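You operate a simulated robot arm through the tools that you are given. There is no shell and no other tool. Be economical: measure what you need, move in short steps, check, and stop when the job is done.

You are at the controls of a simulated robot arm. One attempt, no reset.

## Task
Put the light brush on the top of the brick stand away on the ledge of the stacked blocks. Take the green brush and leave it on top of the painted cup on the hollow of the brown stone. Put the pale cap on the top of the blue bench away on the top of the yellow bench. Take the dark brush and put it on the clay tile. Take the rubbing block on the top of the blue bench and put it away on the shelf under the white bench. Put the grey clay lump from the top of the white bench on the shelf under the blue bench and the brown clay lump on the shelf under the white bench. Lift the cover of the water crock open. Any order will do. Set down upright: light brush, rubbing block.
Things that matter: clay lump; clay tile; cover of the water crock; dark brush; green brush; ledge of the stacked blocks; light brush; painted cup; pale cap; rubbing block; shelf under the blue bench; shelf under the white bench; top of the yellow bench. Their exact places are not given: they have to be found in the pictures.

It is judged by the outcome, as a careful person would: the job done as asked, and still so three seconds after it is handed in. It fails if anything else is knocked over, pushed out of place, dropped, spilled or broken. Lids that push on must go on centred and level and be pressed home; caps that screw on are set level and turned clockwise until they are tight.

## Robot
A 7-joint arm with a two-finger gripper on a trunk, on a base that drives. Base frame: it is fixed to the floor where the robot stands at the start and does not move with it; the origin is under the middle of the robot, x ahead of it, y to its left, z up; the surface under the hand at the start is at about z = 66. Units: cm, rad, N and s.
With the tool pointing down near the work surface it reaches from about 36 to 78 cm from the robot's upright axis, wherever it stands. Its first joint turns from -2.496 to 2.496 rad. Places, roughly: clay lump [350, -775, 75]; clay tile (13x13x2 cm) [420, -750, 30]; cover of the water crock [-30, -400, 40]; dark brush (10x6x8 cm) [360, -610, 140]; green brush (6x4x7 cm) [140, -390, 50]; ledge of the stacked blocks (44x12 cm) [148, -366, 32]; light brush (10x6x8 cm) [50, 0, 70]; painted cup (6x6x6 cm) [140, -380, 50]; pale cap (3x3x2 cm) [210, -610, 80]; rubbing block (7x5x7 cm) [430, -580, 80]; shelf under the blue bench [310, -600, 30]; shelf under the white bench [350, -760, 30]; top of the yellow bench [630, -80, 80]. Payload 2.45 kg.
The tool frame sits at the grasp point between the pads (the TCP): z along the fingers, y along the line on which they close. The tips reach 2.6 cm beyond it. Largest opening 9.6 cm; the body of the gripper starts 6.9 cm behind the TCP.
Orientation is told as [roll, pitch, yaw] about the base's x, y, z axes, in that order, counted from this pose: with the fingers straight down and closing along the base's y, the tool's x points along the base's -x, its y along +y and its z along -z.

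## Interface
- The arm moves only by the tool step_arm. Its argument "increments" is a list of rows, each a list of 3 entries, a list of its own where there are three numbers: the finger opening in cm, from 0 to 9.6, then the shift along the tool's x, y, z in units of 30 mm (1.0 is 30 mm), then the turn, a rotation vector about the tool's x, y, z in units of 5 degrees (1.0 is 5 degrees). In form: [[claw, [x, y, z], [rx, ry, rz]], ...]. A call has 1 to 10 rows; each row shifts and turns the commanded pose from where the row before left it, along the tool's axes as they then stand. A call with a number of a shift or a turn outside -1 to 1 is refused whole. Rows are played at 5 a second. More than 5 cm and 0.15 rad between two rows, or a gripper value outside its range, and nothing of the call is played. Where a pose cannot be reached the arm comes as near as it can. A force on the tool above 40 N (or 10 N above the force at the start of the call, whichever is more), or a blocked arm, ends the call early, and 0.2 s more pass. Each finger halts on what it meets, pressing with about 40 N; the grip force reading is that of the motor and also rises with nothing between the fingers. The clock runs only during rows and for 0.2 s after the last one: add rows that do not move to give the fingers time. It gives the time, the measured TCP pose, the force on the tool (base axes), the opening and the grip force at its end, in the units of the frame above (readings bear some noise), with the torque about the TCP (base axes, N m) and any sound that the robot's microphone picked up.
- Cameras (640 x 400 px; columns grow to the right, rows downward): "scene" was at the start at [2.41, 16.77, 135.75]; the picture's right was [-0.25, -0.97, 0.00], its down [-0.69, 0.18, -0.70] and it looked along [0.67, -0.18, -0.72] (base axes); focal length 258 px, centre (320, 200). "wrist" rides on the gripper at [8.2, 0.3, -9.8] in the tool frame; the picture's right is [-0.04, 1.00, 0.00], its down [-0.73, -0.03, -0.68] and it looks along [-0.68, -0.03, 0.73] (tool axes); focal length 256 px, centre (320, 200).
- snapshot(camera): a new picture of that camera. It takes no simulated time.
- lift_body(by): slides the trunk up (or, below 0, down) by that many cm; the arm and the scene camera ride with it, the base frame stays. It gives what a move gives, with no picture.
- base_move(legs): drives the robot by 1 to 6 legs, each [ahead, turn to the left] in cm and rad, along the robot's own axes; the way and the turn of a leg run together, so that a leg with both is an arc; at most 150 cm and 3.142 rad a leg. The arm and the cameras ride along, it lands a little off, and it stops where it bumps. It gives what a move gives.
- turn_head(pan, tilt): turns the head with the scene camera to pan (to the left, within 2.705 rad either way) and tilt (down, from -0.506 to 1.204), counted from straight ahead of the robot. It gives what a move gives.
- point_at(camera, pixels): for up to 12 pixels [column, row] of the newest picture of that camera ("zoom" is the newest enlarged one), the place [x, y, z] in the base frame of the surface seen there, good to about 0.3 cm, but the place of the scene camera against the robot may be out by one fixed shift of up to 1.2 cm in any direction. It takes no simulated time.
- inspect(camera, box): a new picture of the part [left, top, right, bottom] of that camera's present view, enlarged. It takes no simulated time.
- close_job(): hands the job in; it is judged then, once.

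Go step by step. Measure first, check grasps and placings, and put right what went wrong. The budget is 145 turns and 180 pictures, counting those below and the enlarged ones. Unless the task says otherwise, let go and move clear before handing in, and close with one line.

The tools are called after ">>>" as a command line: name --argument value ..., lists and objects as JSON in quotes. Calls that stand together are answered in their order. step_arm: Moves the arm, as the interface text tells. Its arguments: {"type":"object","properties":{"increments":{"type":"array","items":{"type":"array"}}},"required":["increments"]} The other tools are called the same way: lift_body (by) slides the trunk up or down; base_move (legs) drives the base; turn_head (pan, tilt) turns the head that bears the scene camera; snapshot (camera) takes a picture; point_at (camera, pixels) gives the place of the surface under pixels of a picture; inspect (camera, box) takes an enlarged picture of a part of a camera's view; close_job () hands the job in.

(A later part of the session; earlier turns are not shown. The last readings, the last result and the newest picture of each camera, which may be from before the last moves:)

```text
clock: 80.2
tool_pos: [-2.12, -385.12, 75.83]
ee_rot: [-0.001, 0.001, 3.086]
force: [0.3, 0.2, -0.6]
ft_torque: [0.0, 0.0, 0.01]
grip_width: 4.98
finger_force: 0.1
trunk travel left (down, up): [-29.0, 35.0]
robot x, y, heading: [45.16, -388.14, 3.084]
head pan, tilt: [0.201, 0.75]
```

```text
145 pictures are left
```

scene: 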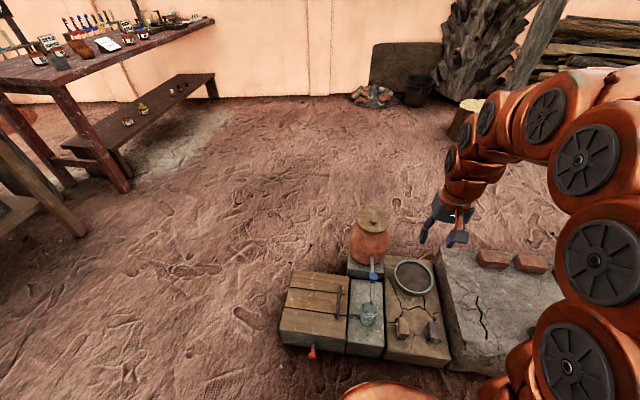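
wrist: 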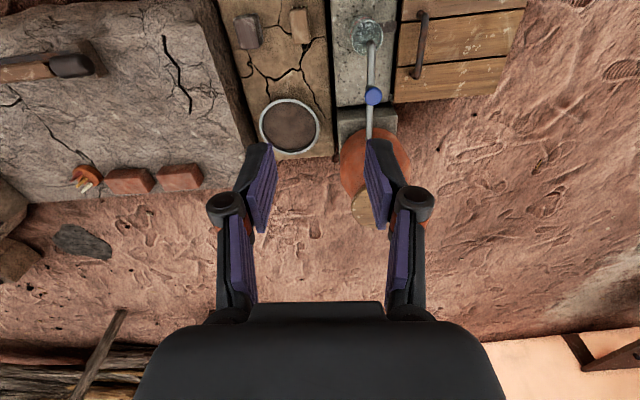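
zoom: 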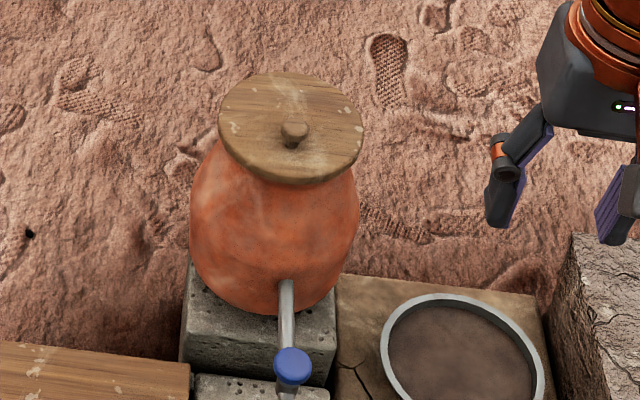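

I measure the lid and knob.

>>> point_at --camera "zoom" --pixels '[[294, 130], [290, 145], [219, 120], [362, 140], [285, 75], [295, 182], [275, 110], [288, 360], [275, 220]]'

>>> step_arm --increments '[[5, [-1, 0.9, 0], [0, 0, 0]], [5, [-1, 0.9, 0], [0, 0, 0]], [5, [-1, 0.9, 0], [0, 0, 0]], [5, [-1, 0.8, 0], [0, 0, 0]], [5, [-1, 0.2, 0.3], [0, 0, 0]], [5, [-0.9, 0, 0.3], [0, 0, 0]]]'

>>> snapshot --camera "wrist"

```text
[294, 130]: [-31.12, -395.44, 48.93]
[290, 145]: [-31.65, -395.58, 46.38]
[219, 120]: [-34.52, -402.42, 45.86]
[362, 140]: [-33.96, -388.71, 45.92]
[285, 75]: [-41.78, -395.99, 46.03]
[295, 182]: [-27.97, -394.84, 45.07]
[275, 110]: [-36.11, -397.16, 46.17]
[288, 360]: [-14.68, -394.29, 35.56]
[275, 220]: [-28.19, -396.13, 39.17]
```

```text
clock: 81.6
tool_pos: [-20.45, -395.13, 74.08]
ee_rot: [-0.001, -0.002, 3.082]
force: [0.0, 0.8, 0.7]
ft_torque: [-0.01, 0.04, -0.01]
grip_width: 5.03
finger_force: 0.0
trunk travel left (down, up): [-29.0, 35.0]
robot x, y, heading: [45.57, -387.83, 3.077]
head pan, tilt: [0.201, 0.75]
```

```text
144 pictures are left
```

wrist: 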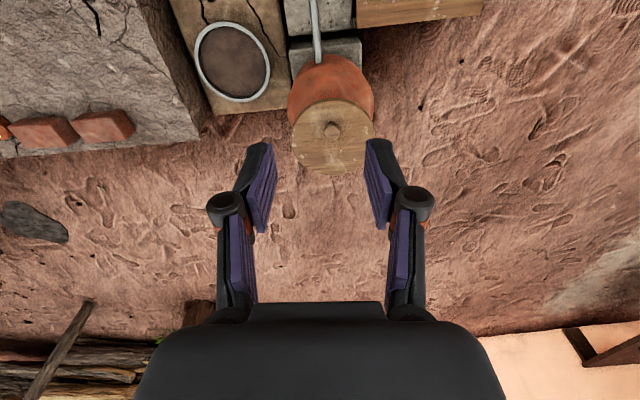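

Knob at about (-31.5,-395.5,46–49), offset toward the front; I check for a hinge.

>>> inspect --camera "wrist" --box '[270, 50, 400, 180]'

>>> point_at --camera "wrist" --pixels '[[332, 129], [292, 140], [373, 130], [332, 101], [338, 173], [320, 110]]'

```text
3.08 times, centred on (335, 115) of wrist
```

zoom: 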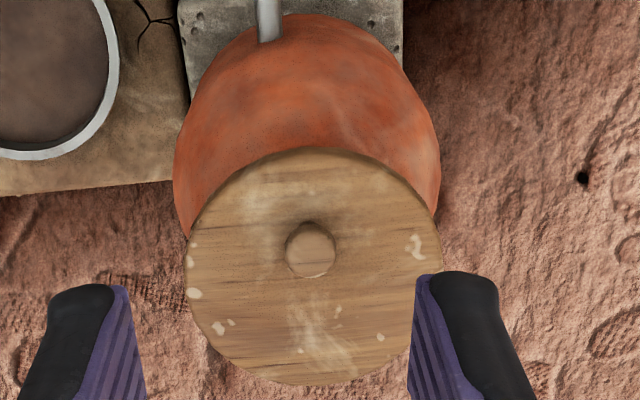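

```text
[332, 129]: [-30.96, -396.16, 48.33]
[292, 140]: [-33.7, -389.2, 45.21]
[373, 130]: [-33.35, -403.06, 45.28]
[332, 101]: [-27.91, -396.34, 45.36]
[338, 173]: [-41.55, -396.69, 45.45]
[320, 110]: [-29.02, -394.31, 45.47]
```

The knob is off-centre toward the front, so the cover probably hinges at the back (x≈-41.5); best worked from the west side. I measure obstacles to go round the south end.

>>> point_at --camera "scene" --pixels '[[125, 188], [82, 236], [70, 188], [213, 97], [283, 335], [290, 275], [358, 98], [300, 180], [460, 100], [415, 98]]'

```text
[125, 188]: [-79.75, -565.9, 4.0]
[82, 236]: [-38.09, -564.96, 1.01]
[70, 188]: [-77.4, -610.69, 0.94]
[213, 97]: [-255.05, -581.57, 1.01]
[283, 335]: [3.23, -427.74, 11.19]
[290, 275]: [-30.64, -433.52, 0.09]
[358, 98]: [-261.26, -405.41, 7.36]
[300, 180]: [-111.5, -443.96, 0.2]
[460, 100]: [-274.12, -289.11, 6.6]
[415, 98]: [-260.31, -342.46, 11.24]
```

I retract and drive around the south end to the west side of the crock.

>>> step_arm --increments '[[5, [1, -0.5, 0], [0, 0, 0]], [5, [1, -0.5, 0], [0, 0, 0]], [5, [1, 0, 0], [0, 0, 0]], [5, [1, 0, 0], [0, 0, 0]], [5, [1, 0, 0], [0, 0, 0]], [5, [1, 0, 0], [0, 0, 0]]]'

>>> base_move --legs '[[0, 1.541], [109.5, 0], [0, -1.48], [135, 0], [0, -1.571], [100, 0]]'

>>> base_move --legs '[[0, -1.571]]'

>>> turn_head --pan 0.0 --tilt 0.8

>>> snapshot --camera "scene"

>>> snapshot --camera "wrist"

```text
clock: 83.0
tool_pos: [-2.25, -393.31, 74.02]
ee_rot: [-0.001, 0.001, 3.082]
force: [0.1, -0.1, -0.1]
ft_torque: [0.0, -0.04, 0.05]
grip_width: 4.99
finger_force: 0.1
trunk travel left (down, up): [-29.0, 35.0]
robot x, y, heading: [45.4, -388.24, 3.084]
head pan, tilt: [0.201, 0.75]
```

```text
clock: 111.0
tool_pos: [-107.29, -350.29, 73.96]
ee_rot: [0.0, 0.001, 1.556]
force: [-0.1, -0.2, 0.5]
ft_torque: [-0.03, 0.05, -0.02]
grip_width: 5.01
finger_force: 0.0
trunk travel left (down, up): [-29.0, 35.0]
robot x, y, heading: [-99.68, -397.51, 1.558]
head pan, tilt: [0.201, 0.75]
```

```text
clock: 115.3
tool_pos: [-52.29, -391.02, 73.89]
ee_rot: [-0.001, 0.0, -0.033]
force: [-0.4, -0.2, -0.3]
ft_torque: [-0.02, -0.02, -0.02]
grip_width: 4.98
finger_force: 0.1
trunk travel left (down, up): [-29.0, 35.0]
robot x, y, heading: [-99.51, -397.52, -0.031]
head pan, tilt: [0.201, 0.75]
```

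```text
clock: 116.0
tool_pos: [-52.34, -390.91, 73.85]
ee_rot: [-0.001, 0.001, -0.034]
force: [-0.7, 0.1, 0.3]
ft_torque: [0.0, 0.01, -0.02]
grip_width: 5.0
finger_force: 0.1
trunk travel left (down, up): [-29.0, 35.0]
robot x, y, heading: [-99.84, -397.45, -0.029]
head pan, tilt: [0.0, 0.799]
```

```text
142 pictures are left
```

scene: 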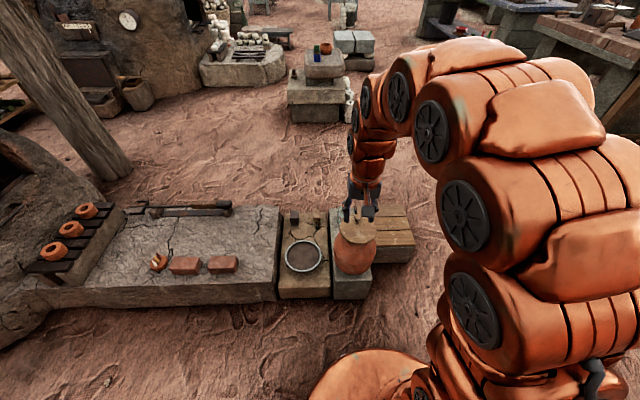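

```text
141 pictures are left
```

wrist: 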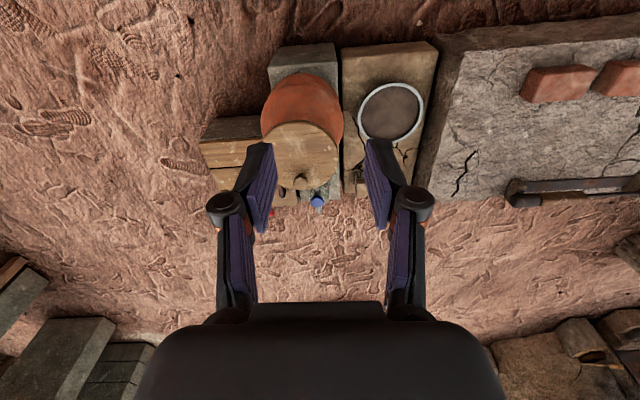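

>>> inspect --camera "wrist" --box '[240, 60, 360, 210]'

>>> inspect --camera "scene" --box '[310, 180, 430, 300]'

>>> point_at --camera "wrist" --pixels '[[300, 182], [300, 125], [265, 155], [339, 155], [290, 175], [313, 175]]'

```text
2.67 times, centred on (300, 135) of wrist
```

zoom: 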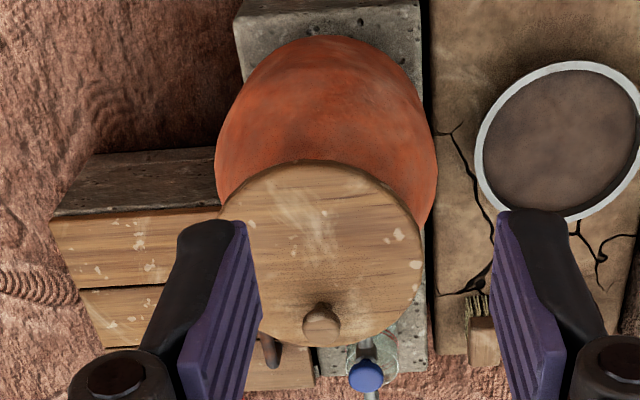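

```text
3.33 times, centred on (370, 240) of scene
```

zoom: 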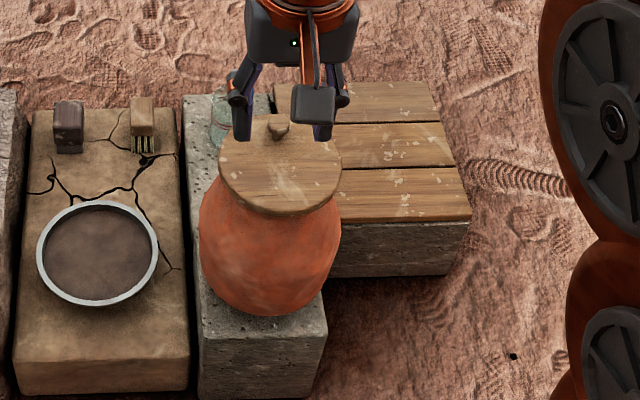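

```text
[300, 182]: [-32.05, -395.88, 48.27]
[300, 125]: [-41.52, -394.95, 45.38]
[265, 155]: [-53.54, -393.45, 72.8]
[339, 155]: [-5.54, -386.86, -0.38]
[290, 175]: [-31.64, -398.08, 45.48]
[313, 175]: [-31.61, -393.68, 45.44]
```

Clear view: knob at about (-31.5,-396,45.5–48.4) far side, hinge side toward me. I move over the knob and lower the trunk.

>>> step_arm --increments '[[5, [0, 0, 0], [0, 0, -0.38]], [5, [-1, -0.25, 0], [0, 0, 0]], [5, [-1, -0.25, 0], [0, 0, 0]], [5, [-1, -0.25, 0], [0, 0, 0]], [5, [-1, -0.25, 0], [0, 0, 0]], [5, [-1, -0.25, 0], [0, 0, 0]], [5, [-1, -0.25, 0], [0, 0, 0]], [5, [-0.95, -0.2, 0], [0, 0, 0]]]'

>>> lift_body --by -18

>>> snapshot --camera "wrist"

```text
clock: 117.8
tool_pos: [-31.53, -396.01, 73.94]
ee_rot: [0.001, 0.001, 0.001]
force: [1.2, 0.0, 1.3]
ft_torque: [-0.01, -0.03, 0.01]
grip_width: 4.99
finger_force: 0.0
trunk travel left (down, up): [-29.0, 35.0]
robot x, y, heading: [-99.91, -397.86, -0.032]
head pan, tilt: [0.0, 0.799]
```

```text
clock: 119.8
tool_pos: [-31.43, -396.03, 56.02]
ee_rot: [0.0, 0.0, 0.001]
force: [-0.5, 1.4, -0.6]
ft_torque: [-0.03, 0.0, 0.0]
grip_width: 4.99
finger_force: 0.1
trunk travel left (down, up): [-11.0, 53.0]
robot x, y, heading: [-99.75, -397.48, -0.036]
head pan, tilt: [0.0, 0.799]
```

```text
138 pictures are left
```

wrist: 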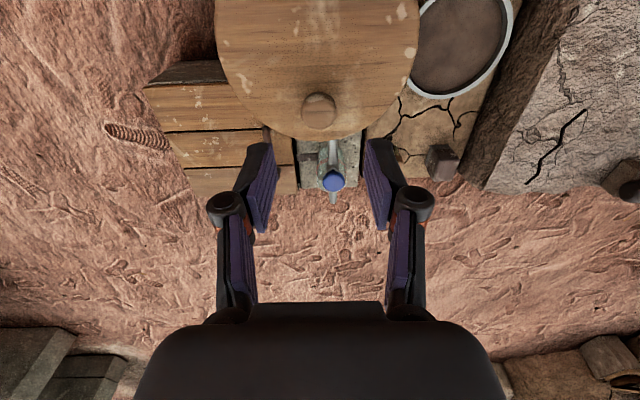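

>>> point_at --camera "wrist" --pixels '[[319, 103], [303, 110], [335, 110], [319, 125], [330, 60], [317, 138]]'

```text
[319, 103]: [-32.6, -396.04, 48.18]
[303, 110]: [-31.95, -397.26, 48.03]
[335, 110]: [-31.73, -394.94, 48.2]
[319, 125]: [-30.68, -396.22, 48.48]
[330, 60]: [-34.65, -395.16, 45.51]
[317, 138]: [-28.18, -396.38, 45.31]
```

Knob centre (-31.7,-396.1). I descend and grip, then try a small lift with arc.

>>> step_arm --increments '[[5, [0.1, 0, 0.8], [0, 0, 0]], [5, [0, 0, 0.8], [0, 0, 0]], [5, [0, 0, 0.7], [0, 0, 0]], [5, [0, 0, 0.25], [0, 0, 0]], [1, [0, 0, 0], [0, 0, 0]], [1, [0, 0, 0], [0, 0, 0]], [1, [0, 0, 0], [0, 0, 0]], [1, [0, 0, 0], [0, 0, 0]]]'

>>> step_arm --increments '[[1, [0, 0, -0.15], [0, 0, 0]], [1, [0, 0, -0.15], [0, 0, 0]]]'

>>> snapshot --camera "wrist"

```text
clock: 121.6
tool_pos: [-31.77, -396.04, 48.3]
ee_rot: [-0.001, -0.001, 0.0]
force: [1.5, -9.5, 0.2]
ft_torque: [-0.12, -0.08, -0.01]
grip_width: 2.41
finger_force: 45.0
trunk travel left (down, up): [-11.0, 53.0]
robot x, y, heading: [-99.58, -397.77, -0.032]
head pan, tilt: [0.0, 0.799]
```

```text
clock: 122.2
tool_pos: [-31.83, -396.04, 49.1]
ee_rot: [-0.001, 0.006, 0.001]
force: [-12.5, -10.7, -16.3]
ft_torque: [-0.07, -1.07, -0.03]
grip_width: 2.43
finger_force: 45.2
trunk travel left (down, up): [-11.0, 53.0]
robot x, y, heading: [-99.56, -397.52, -0.032]
head pan, tilt: [0.0, 0.799]
```

```text
137 pictures are left
```

wrist: 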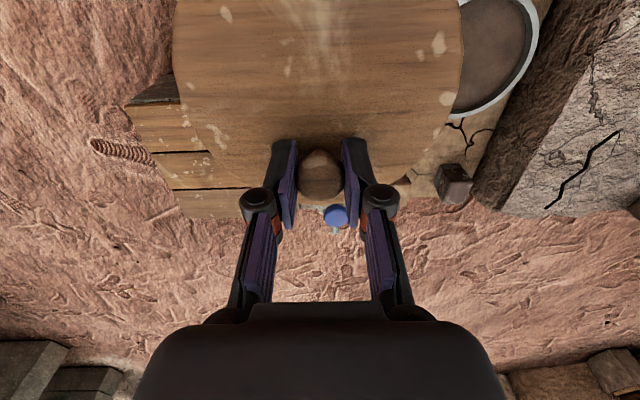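

The lid tilts about a hinge on my side. I follow the arc: per 5° shift (0.094,0,-0.287) with ry -1.

>>> step_arm --increments '[[1, [0.09, 0, 0], [0, -0.9, 0]], [1, [0.094, 0, -0.287], [0, -1, 0]], [1, [0.094, 0, -0.287], [0, -1, 0]], [1, [0.094, 0, -0.287], [0, -1, 0]], [1, [0.094, 0, -0.287], [0, -1, 0]]]'

>>> snapshot --camera "scene"

```text
clock: 123.4
tool_pos: [-34.0, -396.05, 52.45]
ee_rot: [0.0, -0.429, 0.002]
force: [-7.2, -19.2, -1.8]
ft_torque: [-0.16, 0.39, -0.11]
grip_width: 2.42
finger_force: 45.6
trunk travel left (down, up): [-11.0, 53.0]
robot x, y, heading: [-99.56, -397.65, -0.027]
head pan, tilt: [0.0, 0.799]
```

```text
136 pictures are left
```

scene: 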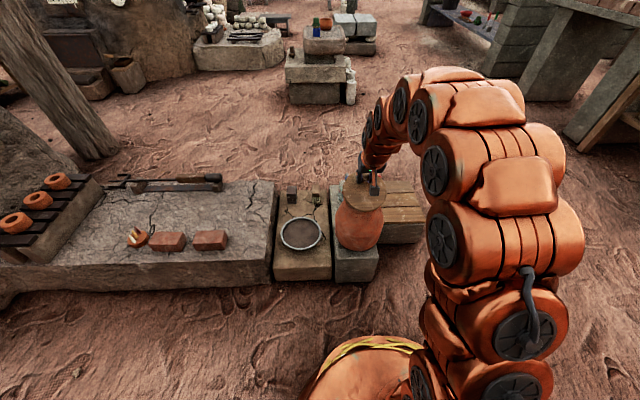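

The cover is at ~24°. Side force of -19 N; I nudge to -y and continue opening.

>>> step_arm --increments '[[1, [0.094, -0.04, -0.287], [0, -1, 0]], [1, [0.094, 0, -0.287], [0, -1, 0]], [1, [0.094, 0, -0.287], [0, -1, 0]], [1, [0.094, 0, -0.287], [0, -1, 0]], [1, [0.094, 0, -0.287], [0, -1, 0]]]'

>>> step_arm --increments '[[1, [0.094, 0, -0.287], [0, -1, 0]], [1, [0.094, 0, -0.287], [0, -1, 0]], [1, [0.094, 0, -0.287], [0, -1, 0]], [1, [0.094, 0, -0.287], [0, -1, 0]], [1, [0.094, 0, -0.287], [0, -1, 0]]]'

>>> inspect --camera "scene" --box '[280, 130, 440, 290]'

```text
clock: 124.6
tool_pos: [-37.46, -396.06, 55.04]
ee_rot: [0.0, -0.863, 0.004]
force: [-13.2, 4.5, -22.5]
ft_torque: [0.05, 0.31, -0.01]
grip_width: 2.4
finger_force: 44.4
trunk travel left (down, up): [-11.0, 53.0]
robot x, y, heading: [-99.6, -397.77, -0.033]
head pan, tilt: [0.0, 0.799]
```

```text
clock: 125.3
tool_pos: [-38.73, -396.04, 55.75]
ee_rot: [0.0, -1.042, 0.017]
force: [5.1, 3.8, -9.1]
ft_torque: [0.04, -0.84, 0.01]
grip_width: 2.4
finger_force: 44.4
out of reach, approached as far as the arm can: row 3
trunk travel left (down, up): [-11.0, 53.0]
robot x, y, heading: [-99.58, -397.77, -0.023]
head pan, tilt: [0.0, 0.799]
stopped in row 3: the force on the tool passed its limit at 65 N (the readings are from after the stop); the commanded pose is now the measured one
```

```text
2.50 times, centred on (360, 210) of scene
```

zoom: 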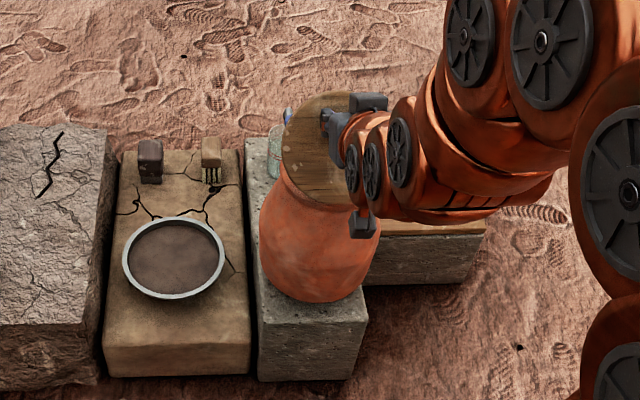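

The arm is cramped at 60° open. From here the arc is nearly along -x, so I back the base 2 cm and watch the force.

>>> base_move --legs '[[-2, 0]]'

>>> inspect --camera "scene" --box '[280, 130, 440, 290]'

```text
clock: 126.1
tool_pos: [-40.71, -396.1, 56.14]
ee_rot: [0.001, -1.051, 0.014]
force: [8.7, 3.0, 35.6]
ft_torque: [0.08, -0.43, 0.02]
grip_width: 2.41
finger_force: 44.9
trunk travel left (down, up): [-11.0, 53.0]
robot x, y, heading: [-101.68, -397.51, -0.029]
head pan, tilt: [0.0, 0.799]
```

```text
2.50 times, centred on (360, 210) of scene
```

zoom: 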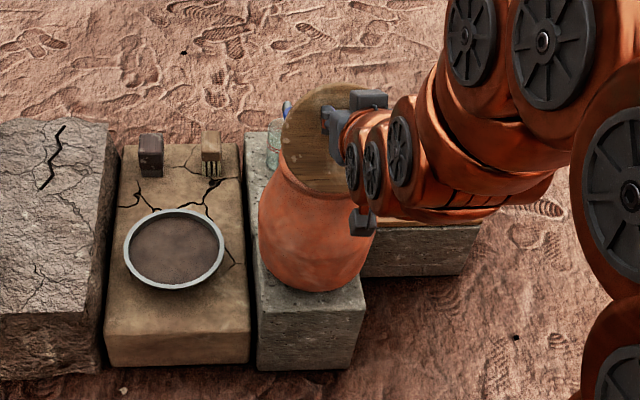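

Upward force of 36 N on the tool means I'm slightly low; I raise 0.4 cm with the arm.

>>> step_arm --increments '[[1, [-0.06, 0, -0.034], [0, 0, 0]], [1, [-0.06, 0, -0.034], [0, 0, 0]]]'

>>> snapshot --camera "wrist"

```text
clock: 126.7
tool_pos: [-40.65, -396.11, 56.22]
ee_rot: [-0.001, -1.045, 0.015]
force: [7.2, -2.3, -19.5]
ft_torque: [0.04, -1.07, -0.01]
grip_width: 2.41
finger_force: 44.7
trunk travel left (down, up): [-11.0, 53.0]
robot x, y, heading: [-102.12, -397.52, -0.032]
head pan, tilt: [0.0, 0.799]
```

```text
133 pictures are left
```

wrist: 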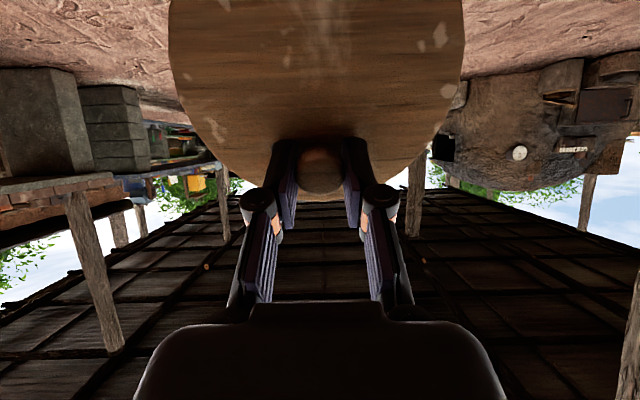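

Still gripped; the torque says the tool should rotate further. I try rotating in place, then back up more.

>>> step_arm --increments '[[1, [0, 0, 0], [0, -1, 0]], [1, [0, 0, 0], [0, -1, 0]]]'

>>> base_move --legs '[[-2, 0]]'

```text
clock: 127.4
tool_pos: [-36.23, -397.15, 56.53]
ee_rot: [-0.001, -1.243, 0.029]
force: [7.9, 5.7, 10.8]
ft_torque: [0.38, -1.05, -0.04]
grip_width: 1.59
finger_force: 3.8
out of reach, approached as far as the arm can: row 1, 2
trunk travel left (down, up): [-11.0, 53.0]
robot x, y, heading: [-101.93, -397.81, -0.021]
head pan, tilt: [0.0, 0.799]
stopped in row 2: the force on the tool passed its limit at 42 N (the readings are from after the stop); the commanded pose is now the measured one
```

```text
clock: 128.3
tool_pos: [-37.37, -397.06, 56.96]
ee_rot: [-0.001, -1.253, 0.027]
force: [0.2, 0.1, -0.1]
ft_torque: [0.03, 0.01, 0.02]
grip_width: 0.98
finger_force: 0.0
trunk travel left (down, up): [-11.0, 53.0]
robot x, y, heading: [-102.8, -397.56, -0.023]
head pan, tilt: [0.0, 0.799]
stopped in leg 1: the force on the tool passed its limit at 47 N (the readings are from after the stop); the commanded pose is now the measured one
```

The knob slipped out of the grip. I look at the state of the cover.

>>> snapshot --camera "wrist"

>>> inspect --camera "scene" --box '[280, 130, 440, 290]'

```text
132 pictures are left
```

wrist: 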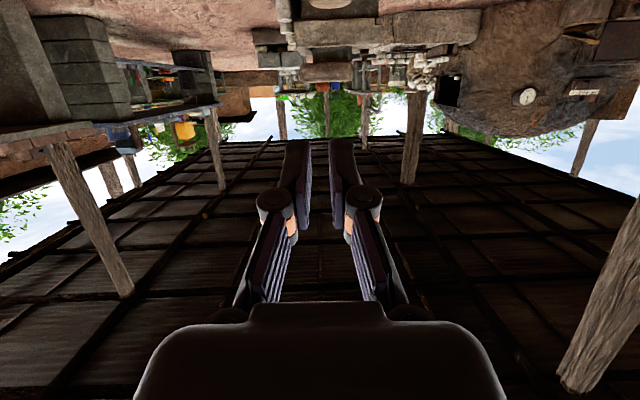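

```text
2.50 times, centred on (360, 210) of scene
```

zoom: 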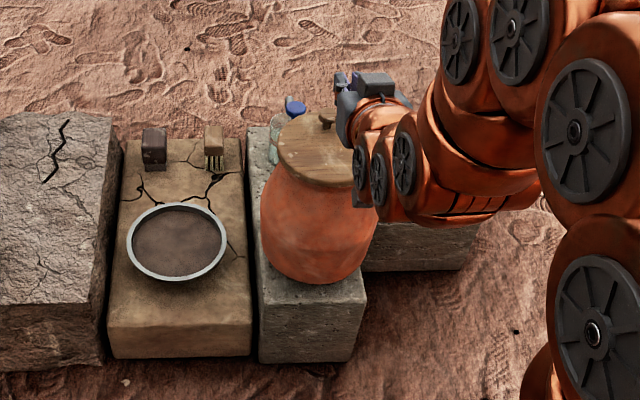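

The cover fell shut; nothing is displaced. I'll redo it from further back with the trunk lower, first testing in free space which tool pitch is reachable.

>>> base_move --legs '[[-14, 0]]'

>>> lift_body --by -11

>>> step_arm --increments '[[5, [-1, 0, -0.33], [0, 0, 0]], [5, [-1, 0, -0.33], [0, 0, 0]], [5, [-1, 0, -0.33], [0, 0, 0]], [5, [0, 0, 0], [0, -1, 0]], [5, [0, 0, 0], [0, -1, 0]], [5, [0, 0, 0], [0, -1, 0]], [5, [0, 0, 0], [0, -1, 0]]]'

```text
clock: 129.6
tool_pos: [-51.44, -396.76, 56.93]
ee_rot: [0.0, -1.252, 0.026]
force: [-0.2, -0.4, -0.3]
ft_torque: [0.04, 0.01, 0.02]
grip_width: 0.98
finger_force: 0.1
trunk travel left (down, up): [-11.0, 53.0]
robot x, y, heading: [-117.18, -396.82, -0.023]
head pan, tilt: [0.0, 0.799]
```

```text
clock: 131.0
tool_pos: [-51.44, -396.95, 46.08]
ee_rot: [-0.002, -1.253, 0.026]
force: [0.5, 0.2, -0.2]
ft_torque: [0.01, 0.01, -0.03]
grip_width: 1.02
finger_force: 0.1
trunk travel left (down, up): [0.0, 64.0]
robot x, y, heading: [-117.38, -397.22, -0.022]
head pan, tilt: [0.0, 0.799]
```

```text
clock: 132.6
tool_pos: [-50.98, -393.7, 57.24]
ee_rot: [-0.063, -1.559, 0.087]
force: [0.7, 0.5, 0.4]
ft_torque: [-0.01, -0.03, 0.0]
grip_width: 5.0
finger_force: 0.2
out of reach, approached as far as the arm can: row 7
trunk travel left (down, up): [0.0, 64.0]
robot x, y, heading: [-117.04, -397.25, -0.023]
head pan, tilt: [0.0, 0.799]
```

Pitch -87° is reachable at 66 cm with the trunk at the bottom. I rotate back to vertical and drive forward 8.5 cm.

>>> step_arm --increments '[[5, [0, 0, 0], [0, 1, 0]], [5, [0, 0, 0], [0, 1, 0]], [5, [0, 0, 0], [0, 1, 0]], [5, [0, 0, 0], [0, 1, 0]], [5, [0, 0, 0], [0, 1, 0]], [5, [0, 0, 0], [0, 1, 0]], [5, [0, 0, 0], [0, 1, 0]], [5, [0, 0, 0], [0, 1, 0]], [5, [0, 0, 0], [0, 1, 0]], [5, [0, 0, 0], [0, 1, 0]]]'

>>> step_arm --increments '[[5, [0, 0, 0], [0, 1, 0]], [5, [0, 0, 0], [0, 1, 0]], [5, [0, 0, 0], [0, 1, 0]], [5, [0, 0, 0], [0, 1, 0]], [5, [0, 0, 0], [0, 1, 0]], [5, [0, 0, 0], [0, 1, 0]], [5, [0, 0, 0], [0, 1, 0]]]'

>>> base_move --legs '[[8.5, 0]]'

```text
clock: 134.8
tool_pos: [-50.95, -393.85, 57.18]
ee_rot: [-0.001, -0.728, 0.025]
force: [0.0, 0.6, 0.2]
ft_torque: [0.04, -0.02, 0.0]
grip_width: 4.98
finger_force: 0.1
trunk travel left (down, up): [0.0, 64.0]
robot x, y, heading: [-117.31, -396.95, -0.03]
head pan, tilt: [0.0, 0.799]
```

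```text
clock: 136.4
tool_pos: [-50.89, -393.96, 57.13]
ee_rot: [-0.001, -0.118, 0.023]
force: [0.1, -0.1, -0.6]
ft_torque: [0.0, 0.0, -0.01]
grip_width: 5.01
finger_force: 0.0
trunk travel left (down, up): [0.0, 64.0]
robot x, y, heading: [-117.43, -397.02, -0.025]
head pan, tilt: [0.0, 0.799]
```

```text
clock: 137.5
tool_pos: [-42.71, -394.12, 57.12]
ee_rot: [0.0, -0.117, 0.024]
force: [0.5, -0.1, -0.3]
ft_torque: [-0.01, -0.03, -0.01]
grip_width: 5.0
finger_force: 0.0
trunk travel left (down, up): [0.0, 64.0]
robot x, y, heading: [-109.57, -397.1, -0.028]
head pan, tilt: [0.0, 0.799]
```

>>> step_arm --increments '[[5, [0, 0, 0], [0, 0.7, 0.27]], [5, [0, 0, 0], [0, 0.65, 0]], [5, [-0.9, -0.16, 0], [0, 0, 0]], [5, [-0.9, -0.16, 0], [0, 0, 0]], [5, [-0.95, -0.16, 0], [0, 0, 0]], [5, [-0.95, -0.16, 0.2], [0, 0, 0]]]'

>>> snapshot --camera "wrist"

>>> point_at --camera "wrist" --pixels '[[319, 110], [319, 120], [319, 60]]'

```text
clock: 138.9
tool_pos: [-40.86, -394.62, 57.08]
ee_rot: [0.001, 0.001, 0.0]
force: [-0.2, 0.1, 0.0]
ft_torque: [-0.01, -0.01, -0.01]
grip_width: 5.02
finger_force: 0.0
out of reach, approached as far as the arm can: row 3, 4, 5, 6
trunk travel left (down, up): [0.0, 64.0]
robot x, y, heading: [-108.93, -397.66, -0.028]
head pan, tilt: [0.0, 0.799]
```

```text
130 pictures are left
```

wrist: 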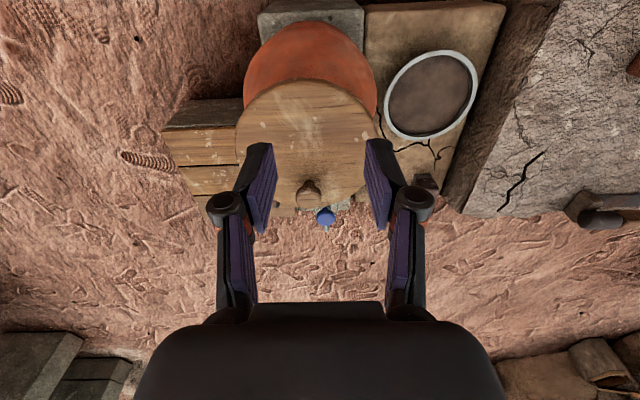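

```text
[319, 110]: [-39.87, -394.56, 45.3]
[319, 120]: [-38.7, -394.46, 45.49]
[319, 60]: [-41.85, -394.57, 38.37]
```

With the trunk low, straight-down reach is only 68 cm. I test which pitch is reachable at ~60 cm distance with the trunk low.

>>> step_arm --increments '[[5, [0.9, 0, 0], [0, 0, 0]], [5, [0.9, 0, 0], [0, 0, 0]], [5, [0.9, 0, 0], [0, 0, 0]], [5, [0, 0, 0], [0, -1, 0]], [5, [0, 0, 0], [0, -1, 0]], [5, [0, 0, 0], [0, -1, 0]], [5, [0, 0, 0], [0, -1, 0]], [5, [0, 0, 0], [0, -1, 0]], [5, [0, 0, 0], [0, -1, 0]], [5, [0, 0, 0], [0, -1, 0]]]'

>>> step_arm --increments '[[5, [0, 0, 0], [0, -1, 0]], [5, [0, 0, 0], [0, -1, 0]], [5, [0, 0, 0], [0, -1, 0]], [5, [0, 0, 0], [0, -1, 0]], [5, [0, 0, 0], [0, -1, 0]], [5, [0, 0, 0], [0, -1, 0]], [5, [0, 0, 0], [0, -1, 0]], [5, [0, 0, 0], [0, -1, 0]]]'

```text
clock: 141.1
tool_pos: [-49.11, -394.63, 56.99]
ee_rot: [0.004, -0.611, -0.002]
force: [-0.4, 0.6, 0.8]
ft_torque: [0.0, 0.0, -0.02]
grip_width: 5.01
finger_force: 0.1
trunk travel left (down, up): [0.0, 64.0]
robot x, y, heading: [-108.88, -397.84, -0.024]
head pan, tilt: [0.0, 0.799]
```

```text
clock: 142.9
tool_pos: [-48.26, -395.55, 58.73]
ee_rot: [0.004, -1.308, -0.005]
force: [-0.2, 0.0, 0.2]
ft_torque: [0.0, 0.0, 0.01]
grip_width: 5.0
finger_force: 0.0
out of reach, approached as far as the arm can: row 8
trunk travel left (down, up): [0.0, 64.0]
robot x, y, heading: [-109.25, -397.4, -0.03]
head pan, tilt: [0.0, 0.799]
```

At 60 cm, -70° is reachable; workable with base backing at the end. I rotate back, drive forward 9 cm.

>>> step_arm --increments '[[5, [0, 0, 0], [0, 1, 0]], [5, [0, 0, 0], [0, 1, 0]], [5, [0, 0, 0], [0, 1, 0]], [5, [0, 0, 0], [0, 1, 0]], [5, [0, 0, 0], [0, 1, 0]], [5, [0, 0, 0], [0, 1, 0]], [5, [0, 0, 0], [0, 1, 0]], [5, [0, 0, 0], [0, 1, 0]], [5, [0, 0, 0], [0, 1, 0]], [5, [0, 0, 0], [0, 1, 0]]]'

>>> base_move --legs '[[9.2, 0]]'

>>> step_arm --increments '[[5, [0, 0, 0], [0, 1, 0]], [5, [0, 0, 0], [0, 1, 0]], [5, [0, 0, 0], [0, 1, 0]], [5, [0, 0, 0], [0, 1, 0]], [5, [0, 0, 0], [0, 1, 0]], [5, [-0.9, -0.05, 0], [0, 0, 0]], [5, [-0.9, -0.05, 0], [0, 0, 0]]]'

>>> snapshot --camera "wrist"

```text
clock: 145.1
tool_pos: [-48.19, -395.59, 58.81]
ee_rot: [0.002, -0.434, 0.001]
force: [0.1, -0.1, 0.6]
ft_torque: [0.0, -0.01, -0.01]
grip_width: 4.98
finger_force: 0.0
trunk travel left (down, up): [0.0, 64.0]
robot x, y, heading: [-109.09, -397.31, -0.028]
head pan, tilt: [0.0, 0.799]
```

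```text
clock: 146.2
tool_pos: [-38.95, -395.99, 58.77]
ee_rot: [0.003, -0.436, -0.003]
force: [0.1, 0.4, -0.1]
ft_torque: [-0.01, 0.0, 0.0]
grip_width: 5.02
finger_force: 0.0
trunk travel left (down, up): [0.0, 64.0]
robot x, y, heading: [-99.86, -397.65, -0.028]
head pan, tilt: [0.0, 0.799]
```

```text
clock: 147.8
tool_pos: [-33.58, -396.05, 58.79]
ee_rot: [0.002, 0.0, -0.002]
force: [0.0, 0.5, -0.1]
ft_torque: [-0.01, 0.01, -0.02]
grip_width: 4.97
finger_force: 0.1
trunk travel left (down, up): [0.0, 64.0]
robot x, y, heading: [-100.21, -398.26, -0.024]
head pan, tilt: [0.0, 0.799]
```

```text
129 pictures are left
```

wrist: 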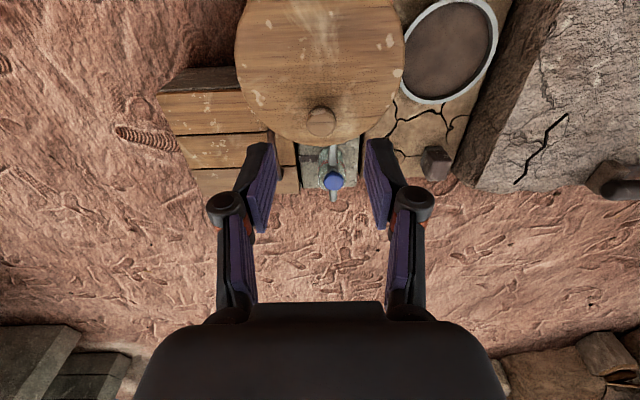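

>>> point_at --camera "wrist" --pixels '[[321, 113], [321, 130], [306, 121], [337, 121], [321, 142], [315, 5]]'

>>> step_arm --increments '[[5, [-0.63, -0.03, 0.9], [0, 0, 0]], [5, [0, 0, 0.9], [0, 0, 0]]]'

```text
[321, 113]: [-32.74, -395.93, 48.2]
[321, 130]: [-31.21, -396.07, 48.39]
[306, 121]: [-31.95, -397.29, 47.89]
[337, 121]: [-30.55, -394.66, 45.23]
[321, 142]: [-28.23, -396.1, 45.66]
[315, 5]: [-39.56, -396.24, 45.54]
```

```text
clock: 148.4
tool_pos: [-31.87, -396.18, 53.16]
ee_rot: [0.001, 0.002, -0.001]
force: [0.4, -0.1, 1.0]
ft_torque: [0.0, 0.02, 0.01]
grip_width: 4.99
finger_force: 0.0
trunk travel left (down, up): [0.0, 64.0]
robot x, y, heading: [-99.82, -397.51, -0.03]
head pan, tilt: [0.0, 0.799]
```

Reachable. I grip the knob and follow the arc with the refined hinge at about (-42.2, 45.3).

>>> step_arm --increments '[[5, [0, 0, 0.9], [0, 0, 0]], [5, [0, 0, 0.7], [0, 0, 0]], [5, [0, 0, 0.02], [0, 0, 0]], [1, [0, 0, 0], [0, 0, 0]], [1, [0, 0, 0], [0, 0, 0]], [1, [0, 0, 0], [0, 0, 0]], [1, [0, 0, 0], [0, 0, 0]]]'

>>> step_arm --increments '[[1, [0.1, 0, -0.298], [0, -1, 0]], [1, [0.1, 0, -0.298], [0, -1, 0]], [1, [0.1, 0, -0.298], [0, -1, 0]], [1, [0.1, 0, -0.298], [0, -1, 0]], [1, [0.1, 0, -0.298], [0, -1, 0]], [1, [0.1, 0, -0.298], [0, -1, 0]]]'

```text
clock: 150.0
tool_pos: [-31.77, -395.95, 48.54]
ee_rot: [0.004, 0.001, 0.002]
force: [2.5, 17.8, 1.3]
ft_torque: [0.21, -0.02, 0.08]
grip_width: 2.43
finger_force: 45.2
trunk travel left (down, up): [0.0, 64.0]
robot x, y, heading: [-100.02, -397.89, -0.029]
head pan, tilt: [0.0, 0.799]
```

```text
clock: 151.0
tool_pos: [-33.35, -395.96, 51.43]
ee_rot: [0.002, -0.308, 0.001]
force: [-0.5, 3.4, -0.8]
ft_torque: [0.02, -0.04, 0.04]
grip_width: 2.44
finger_force: 44.9
trunk travel left (down, up): [0.0, 64.0]
robot x, y, heading: [-99.66, -397.58, -0.029]
head pan, tilt: [0.0, 0.799]
stopped in row 4: the force on the tool passed its limit at 41 N (the readings are from after the stop); the commanded pose is now the measured one
```

Stopped on a transient; forces are now near zero at φ≈17.5°. I continue.

>>> step_arm --increments '[[1, [0.1, 0, -0.298], [0, -1, 0]], [1, [0.1, 0, -0.298], [0, -1, 0]], [1, [0.1, 0, -0.298], [0, -1, 0]], [1, [0.1, 0, -0.298], [0, -1, 0]]]'

>>> step_arm --increments '[[1, [0.1, 0, -0.298], [0, -1, 0]], [1, [0.1, 0, -0.298], [0, -1, 0]], [1, [0.1, 0, -0.298], [0, -1, 0]], [1, [0.1, 0, -0.298], [0, -1, 0]]]'

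```text
clock: 152.0
tool_pos: [-36.05, -396.06, 53.98]
ee_rot: [0.004, -0.657, -0.001]
force: [-11.9, 12.1, -9.1]
ft_torque: [0.14, 0.65, 0.09]
grip_width: 2.42
finger_force: 45.5
trunk travel left (down, up): [0.0, 64.0]
robot x, y, heading: [-99.54, -397.61, -0.025]
head pan, tilt: [0.0, 0.799]
```

```text
clock: 153.0
tool_pos: [-39.22, -396.06, 55.47]
ee_rot: [0.005, -1.005, -0.003]
force: [-10.3, 15.6, -24.4]
ft_torque: [0.01, 0.39, 0.27]
grip_width: 2.4
finger_force: 44.7
trunk travel left (down, up): [0.0, 64.0]
robot x, y, heading: [-99.87, -397.36, -0.026]
head pan, tilt: [0.0, 0.799]
```

φ≈57°, well held. Two more arc steps, slightly tighter.

>>> step_arm --increments '[[1, [0.12, 0.02, -0.285], [0, -1, 0]], [1, [0.11, 0, -0.29], [0, -1, 0]]]'

```text
clock: 153.6
tool_pos: [-40.9, -396.05, 55.87]
ee_rot: [0.01, -1.173, -0.008]
force: [-6.6, 3.9, -32.2]
ft_torque: [0.09, 0.28, 0.03]
grip_width: 2.42
finger_force: 45.2
trunk travel left (down, up): [0.0, 64.0]
robot x, y, heading: [-99.47, -397.74, -0.03]
head pan, tilt: [0.0, 0.799]
```

φ≈67°. I relieve the pull by lowering 0.15 cm, then back the base 2 cm.

>>> step_arm --increments '[[1, [0.046, 0, 0.02], [0, 0, 0]]]'

>>> base_move --legs '[[-2, 0]]'

```text
clock: 154.0
tool_pos: [-40.79, -396.09, 55.95]
ee_rot: [0.01, -1.181, -0.008]
force: [-13.2, 1.5, -24.1]
ft_torque: [0.02, 1.18, 0.03]
grip_width: 2.41
finger_force: 44.7
trunk travel left (down, up): [0.0, 64.0]
robot x, y, heading: [-99.43, -397.73, -0.033]
head pan, tilt: [0.0, 0.799]
```

```text
clock: 154.8
tool_pos: [-42.77, -396.16, 56.49]
ee_rot: [0.011, -1.19, -0.008]
force: [9.5, -8.1, 16.5]
ft_torque: [-0.1, -1.08, -0.09]
grip_width: 2.43
finger_force: 45.2
trunk travel left (down, up): [0.0, 64.0]
robot x, y, heading: [-102.08, -397.42, -0.028]
head pan, tilt: [0.0, 0.799]
```

φ≈78°, holding. Another 2 cm back.

>>> base_move --legs '[[-2, 0]]'

>>> inspect --camera "scene" --box '[280, 130, 440, 290]'

```text
clock: 155.6
tool_pos: [-44.6, -396.07, 56.42]
ee_rot: [0.011, -1.19, -0.009]
force: [-3.1, -9.2, 1.7]
ft_torque: [-0.08, 0.3, -0.11]
grip_width: 2.45
finger_force: 45.5
trunk travel left (down, up): [0.0, 64.0]
robot x, y, heading: [-103.95, -397.37, -0.029]
head pan, tilt: [0.0, 0.799]
```

```text
2.50 times, centred on (360, 210) of scene
```

zoom: 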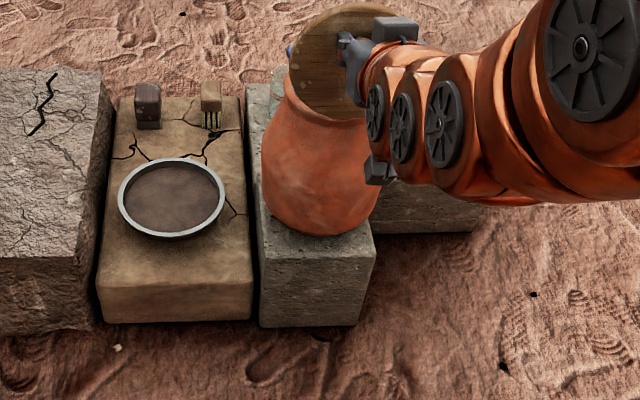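

φ≈87°. Two cm more.

>>> base_move --legs '[[-2, 0]]'

>>> snapshot --camera "wrist"

```text
clock: 156.3
tool_pos: [-46.66, -396.04, 56.32]
ee_rot: [0.009, -1.187, -0.014]
force: [0.2, -7.1, -15.7]
ft_torque: [-0.02, 0.69, -0.11]
grip_width: 2.43
finger_force: 44.8
trunk travel left (down, up): [0.0, 64.0]
robot x, y, heading: [-105.82, -397.14, -0.023]
head pan, tilt: [0.0, 0.799]
```

```text
127 pictures are left
```

wrist: 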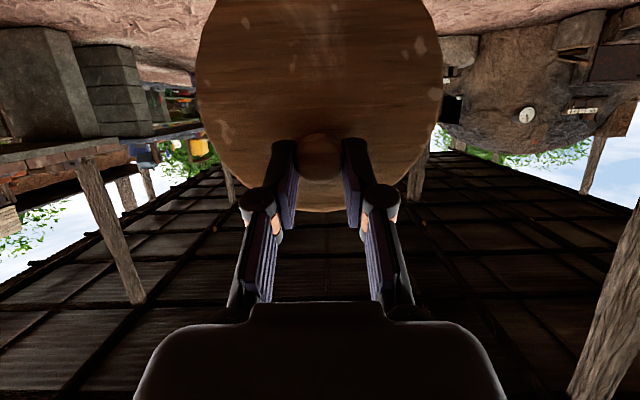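

φ≈95°. I lower 0.4 cm and back another 2 cm to make sure it passes over.

>>> step_arm --increments '[[1, [0.12, 0, 0.05], [0, 0, 0]]]'

>>> base_move --legs '[[-2, 0]]'

>>> snapshot --camera "wrist"

```text
clock: 156.7
tool_pos: [-46.62, -396.21, 56.18]
ee_rot: [0.01, -1.188, -0.015]
force: [-15.2, -1.7, 17.3]
ft_torque: [-0.02, 0.95, -0.08]
grip_width: 2.44
finger_force: 44.9
trunk travel left (down, up): [0.0, 64.0]
robot x, y, heading: [-105.86, -397.53, -0.033]
head pan, tilt: [0.0, 0.799]
```

```text
clock: 157.5
tool_pos: [-48.55, -396.06, 55.63]
ee_rot: [0.011, -1.176, -0.014]
force: [5.7, -10.4, -22.4]
ft_torque: [-0.1, 0.83, -0.2]
grip_width: 2.46
finger_force: 45.5
trunk travel left (down, up): [0.0, 64.0]
robot x, y, heading: [-107.62, -397.29, -0.029]
head pan, tilt: [0.0, 0.799]
```

```text
126 pictures are left
```

wrist: 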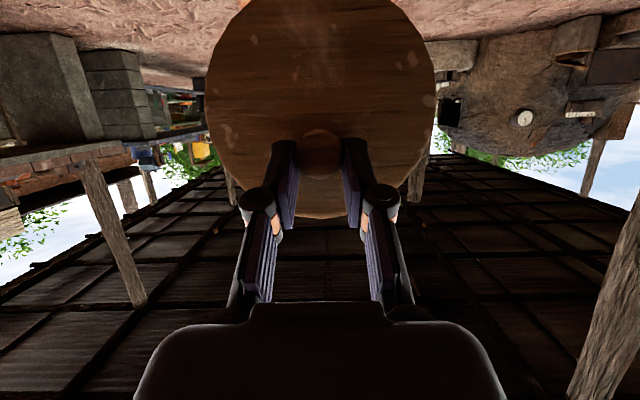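

φ≈105°, past vertical. I release and withdraw slowly so the cover can lean open.

>>> step_arm --increments '[[4, [0, 0, 0], [0, 0, 0]], [5, [0, 0, 0], [0, 0, 0]], [5, [0, 0, 0], [0, 0, 0]]]'

>>> inspect --camera "scene" --box '[280, 110, 440, 270]'

>>> snapshot --camera "wrist"

```text
clock: 158.3
tool_pos: [-48.74, -395.96, 55.7]
ee_rot: [0.011, -1.177, -0.014]
force: [0.3, 0.1, 0.2]
ft_torque: [0.01, 0.03, -0.02]
grip_width: 5.02
finger_force: 0.0
trunk travel left (down, up): [0.0, 64.0]
robot x, y, heading: [-107.68, -397.56, -0.029]
head pan, tilt: [0.0, 0.799]
```

```text
2.50 times, centred on (360, 190) of scene
```

zoom: 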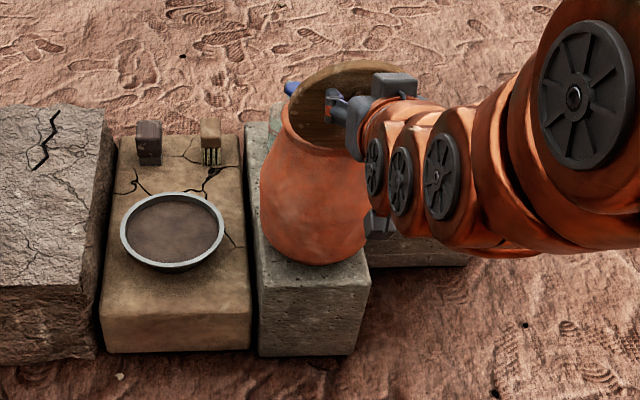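

```text
124 pictures are left
```

wrist: 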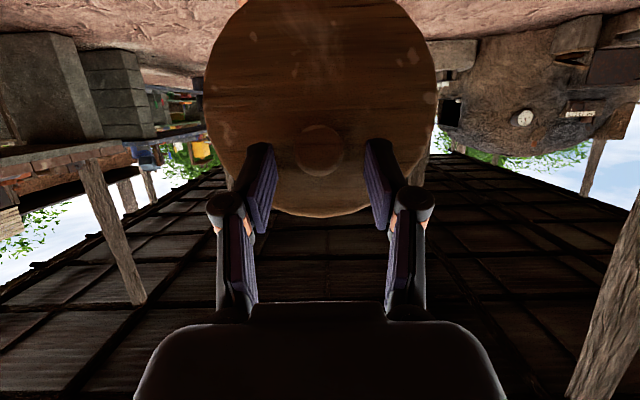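

Forces are zero and the cover stays. I back away and check.

>>> base_move --legs '[[-15, 0]]'

>>> inspect --camera "scene" --box '[280, 90, 440, 250]'

```text
clock: 159.7
tool_pos: [-63.44, -395.5, 55.74]
ee_rot: [0.011, -1.177, -0.01]
force: [0.3, 0.6, -0.2]
ft_torque: [0.01, 0.01, 0.0]
grip_width: 5.01
finger_force: 0.0
trunk travel left (down, up): [0.0, 64.0]
robot x, y, heading: [-122.24, -397.11, -0.026]
head pan, tilt: [0.0, 0.799]
```

```text
2.50 times, centred on (360, 170) of scene
```

zoom: 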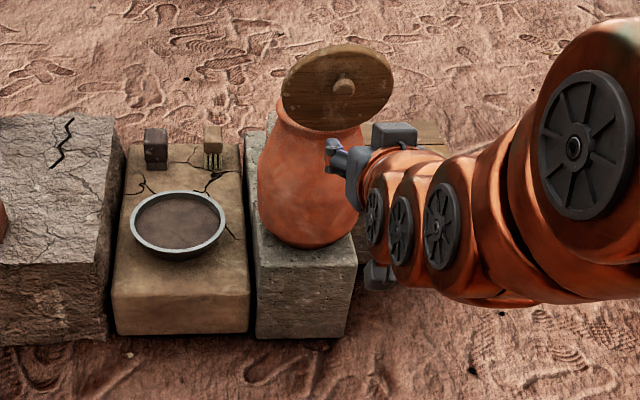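

The cover stands open by itself. I raise the trunk, bring the tool back to vertical, and retrace around the south.

>>> lift_body --by 35

>>> step_arm --increments '[[5, [0, 0, 0], [0, 1, 0]], [5, [0, 0, 0], [0, 1, 0]], [5, [0, 0, 0], [0, 1, 0]], [5, [0, 0, 0], [0, 1, 0]], [5, [0, 0, 0], [0, 1, 0]], [5, [0, 0, 0], [0, 1, 0]], [5, [0, 0, 0], [0, 1, 0]], [5, [0, 0, 0], [0, 1, 0]], [5, [0, 0, 0], [0, 1, 0]], [5, [0, 0, 0], [0, 1, 0]]]'

>>> step_arm --increments '[[5, [0.6, 0, 0], [0, 1, 0]], [5, [0.6, 0, 0], [0, 1, 0]], [5, [0.6, 0, 0], [0, 1, 0]], [5, [0.8, 0, 0], [0, 0.48, 0]], [5, [0.8, 0, 0], [0, 0, 0]]]'

>>> base_move --legs '[[0, -1.545], [100, 0], [0, 1.571], [150, 0], [60, 0]]'

>>> turn_head --pan -0.35 --tilt 0.25

>>> snapshot --camera "scene"

```text
clock: 163.1
tool_pos: [-63.34, -395.49, 90.61]
ee_rot: [0.01, -1.176, -0.01]
force: [0.6, -0.2, -0.2]
ft_torque: [0.02, 0.01, 0.01]
grip_width: 5.01
finger_force: 0.0
trunk travel left (down, up): [-35.0, 29.0]
robot x, y, heading: [-122.66, -396.86, -0.03]
head pan, tilt: [0.0, 0.799]
```

```text
clock: 165.3
tool_pos: [-63.34, -395.6, 90.72]
ee_rot: [0.002, -0.301, -0.003]
force: [0.1, 0.1, 0.2]
ft_torque: [-0.02, 0.03, 0.01]
grip_width: 5.02
finger_force: 0.0
trunk travel left (down, up): [-35.0, 29.0]
robot x, y, heading: [-122.33, -396.97, -0.026]
head pan, tilt: [0.0, 0.799]
```

```text
clock: 166.5
tool_pos: [-73.39, -395.41, 89.32]
ee_rot: [0.004, -0.001, -0.003]
force: [0.5, -0.1, -1.1]
ft_torque: [0.03, 0.02, 0.0]
grip_width: 5.01
finger_force: 0.0
trunk travel left (down, up): [-35.0, 29.0]
robot x, y, heading: [-122.64, -397.2, -0.022]
head pan, tilt: [0.0, 0.799]
```

```text
clock: 189.3
tool_pos: [134.33, -488.34, 89.38]
ee_rot: [0.002, 0.0, 0.048]
force: [1.0, -0.2, -0.6]
ft_torque: [0.03, 0.0, 0.01]
grip_width: 5.01
finger_force: 0.0
trunk travel left (down, up): [-35.0, 29.0]
robot x, y, heading: [85.63, -492.4, 0.021]
head pan, tilt: [0.0, 0.799]
```

```text
clock: 190.3
tool_pos: [134.38, -488.17, 89.34]
ee_rot: [0.003, -0.004, 0.048]
force: [-0.7, 1.0, -0.2]
ft_torque: [0.03, 0.0, -0.02]
grip_width: 5.01
finger_force: 0.0
trunk travel left (down, up): [-35.0, 29.0]
robot x, y, heading: [85.66, -492.15, 0.023]
head pan, tilt: [-0.351, 0.25]
```

```text
122 pictures are left
```

scene: 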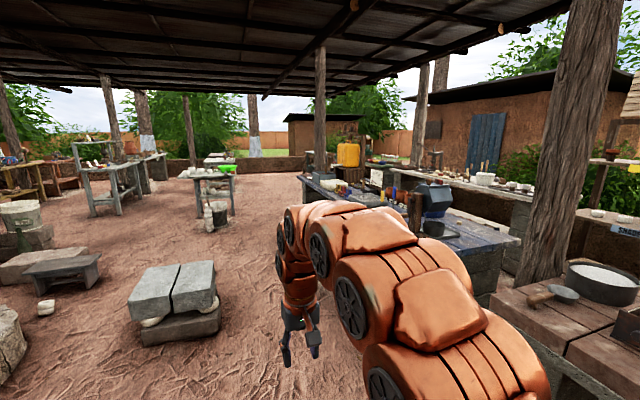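

I measure bench corners and the post, and enlarge the bench.

>>> point_at --camera "scene" --pixels '[[520, 240], [390, 205], [300, 178], [545, 275], [492, 290], [465, 175], [528, 195], [500, 300], [318, 205], [170, 330], [215, 320], [510, 285]]'

>>> inspect --camera "scene" --box '[290, 120, 540, 280]'

```text
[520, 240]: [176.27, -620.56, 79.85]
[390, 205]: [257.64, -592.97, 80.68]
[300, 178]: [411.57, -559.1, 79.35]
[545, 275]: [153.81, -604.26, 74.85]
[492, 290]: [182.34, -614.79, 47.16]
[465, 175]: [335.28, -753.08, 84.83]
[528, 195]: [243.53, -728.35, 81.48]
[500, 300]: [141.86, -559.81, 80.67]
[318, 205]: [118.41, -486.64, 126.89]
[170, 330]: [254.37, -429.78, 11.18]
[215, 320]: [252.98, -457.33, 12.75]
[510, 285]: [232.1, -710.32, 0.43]
```

```text
2.50 times, centred on (415, 200) of scene
```

zoom: 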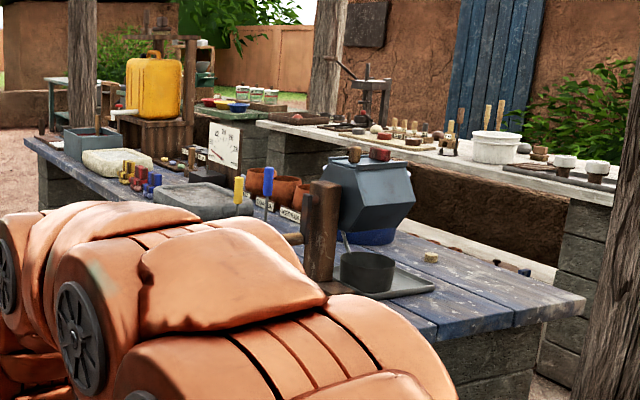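

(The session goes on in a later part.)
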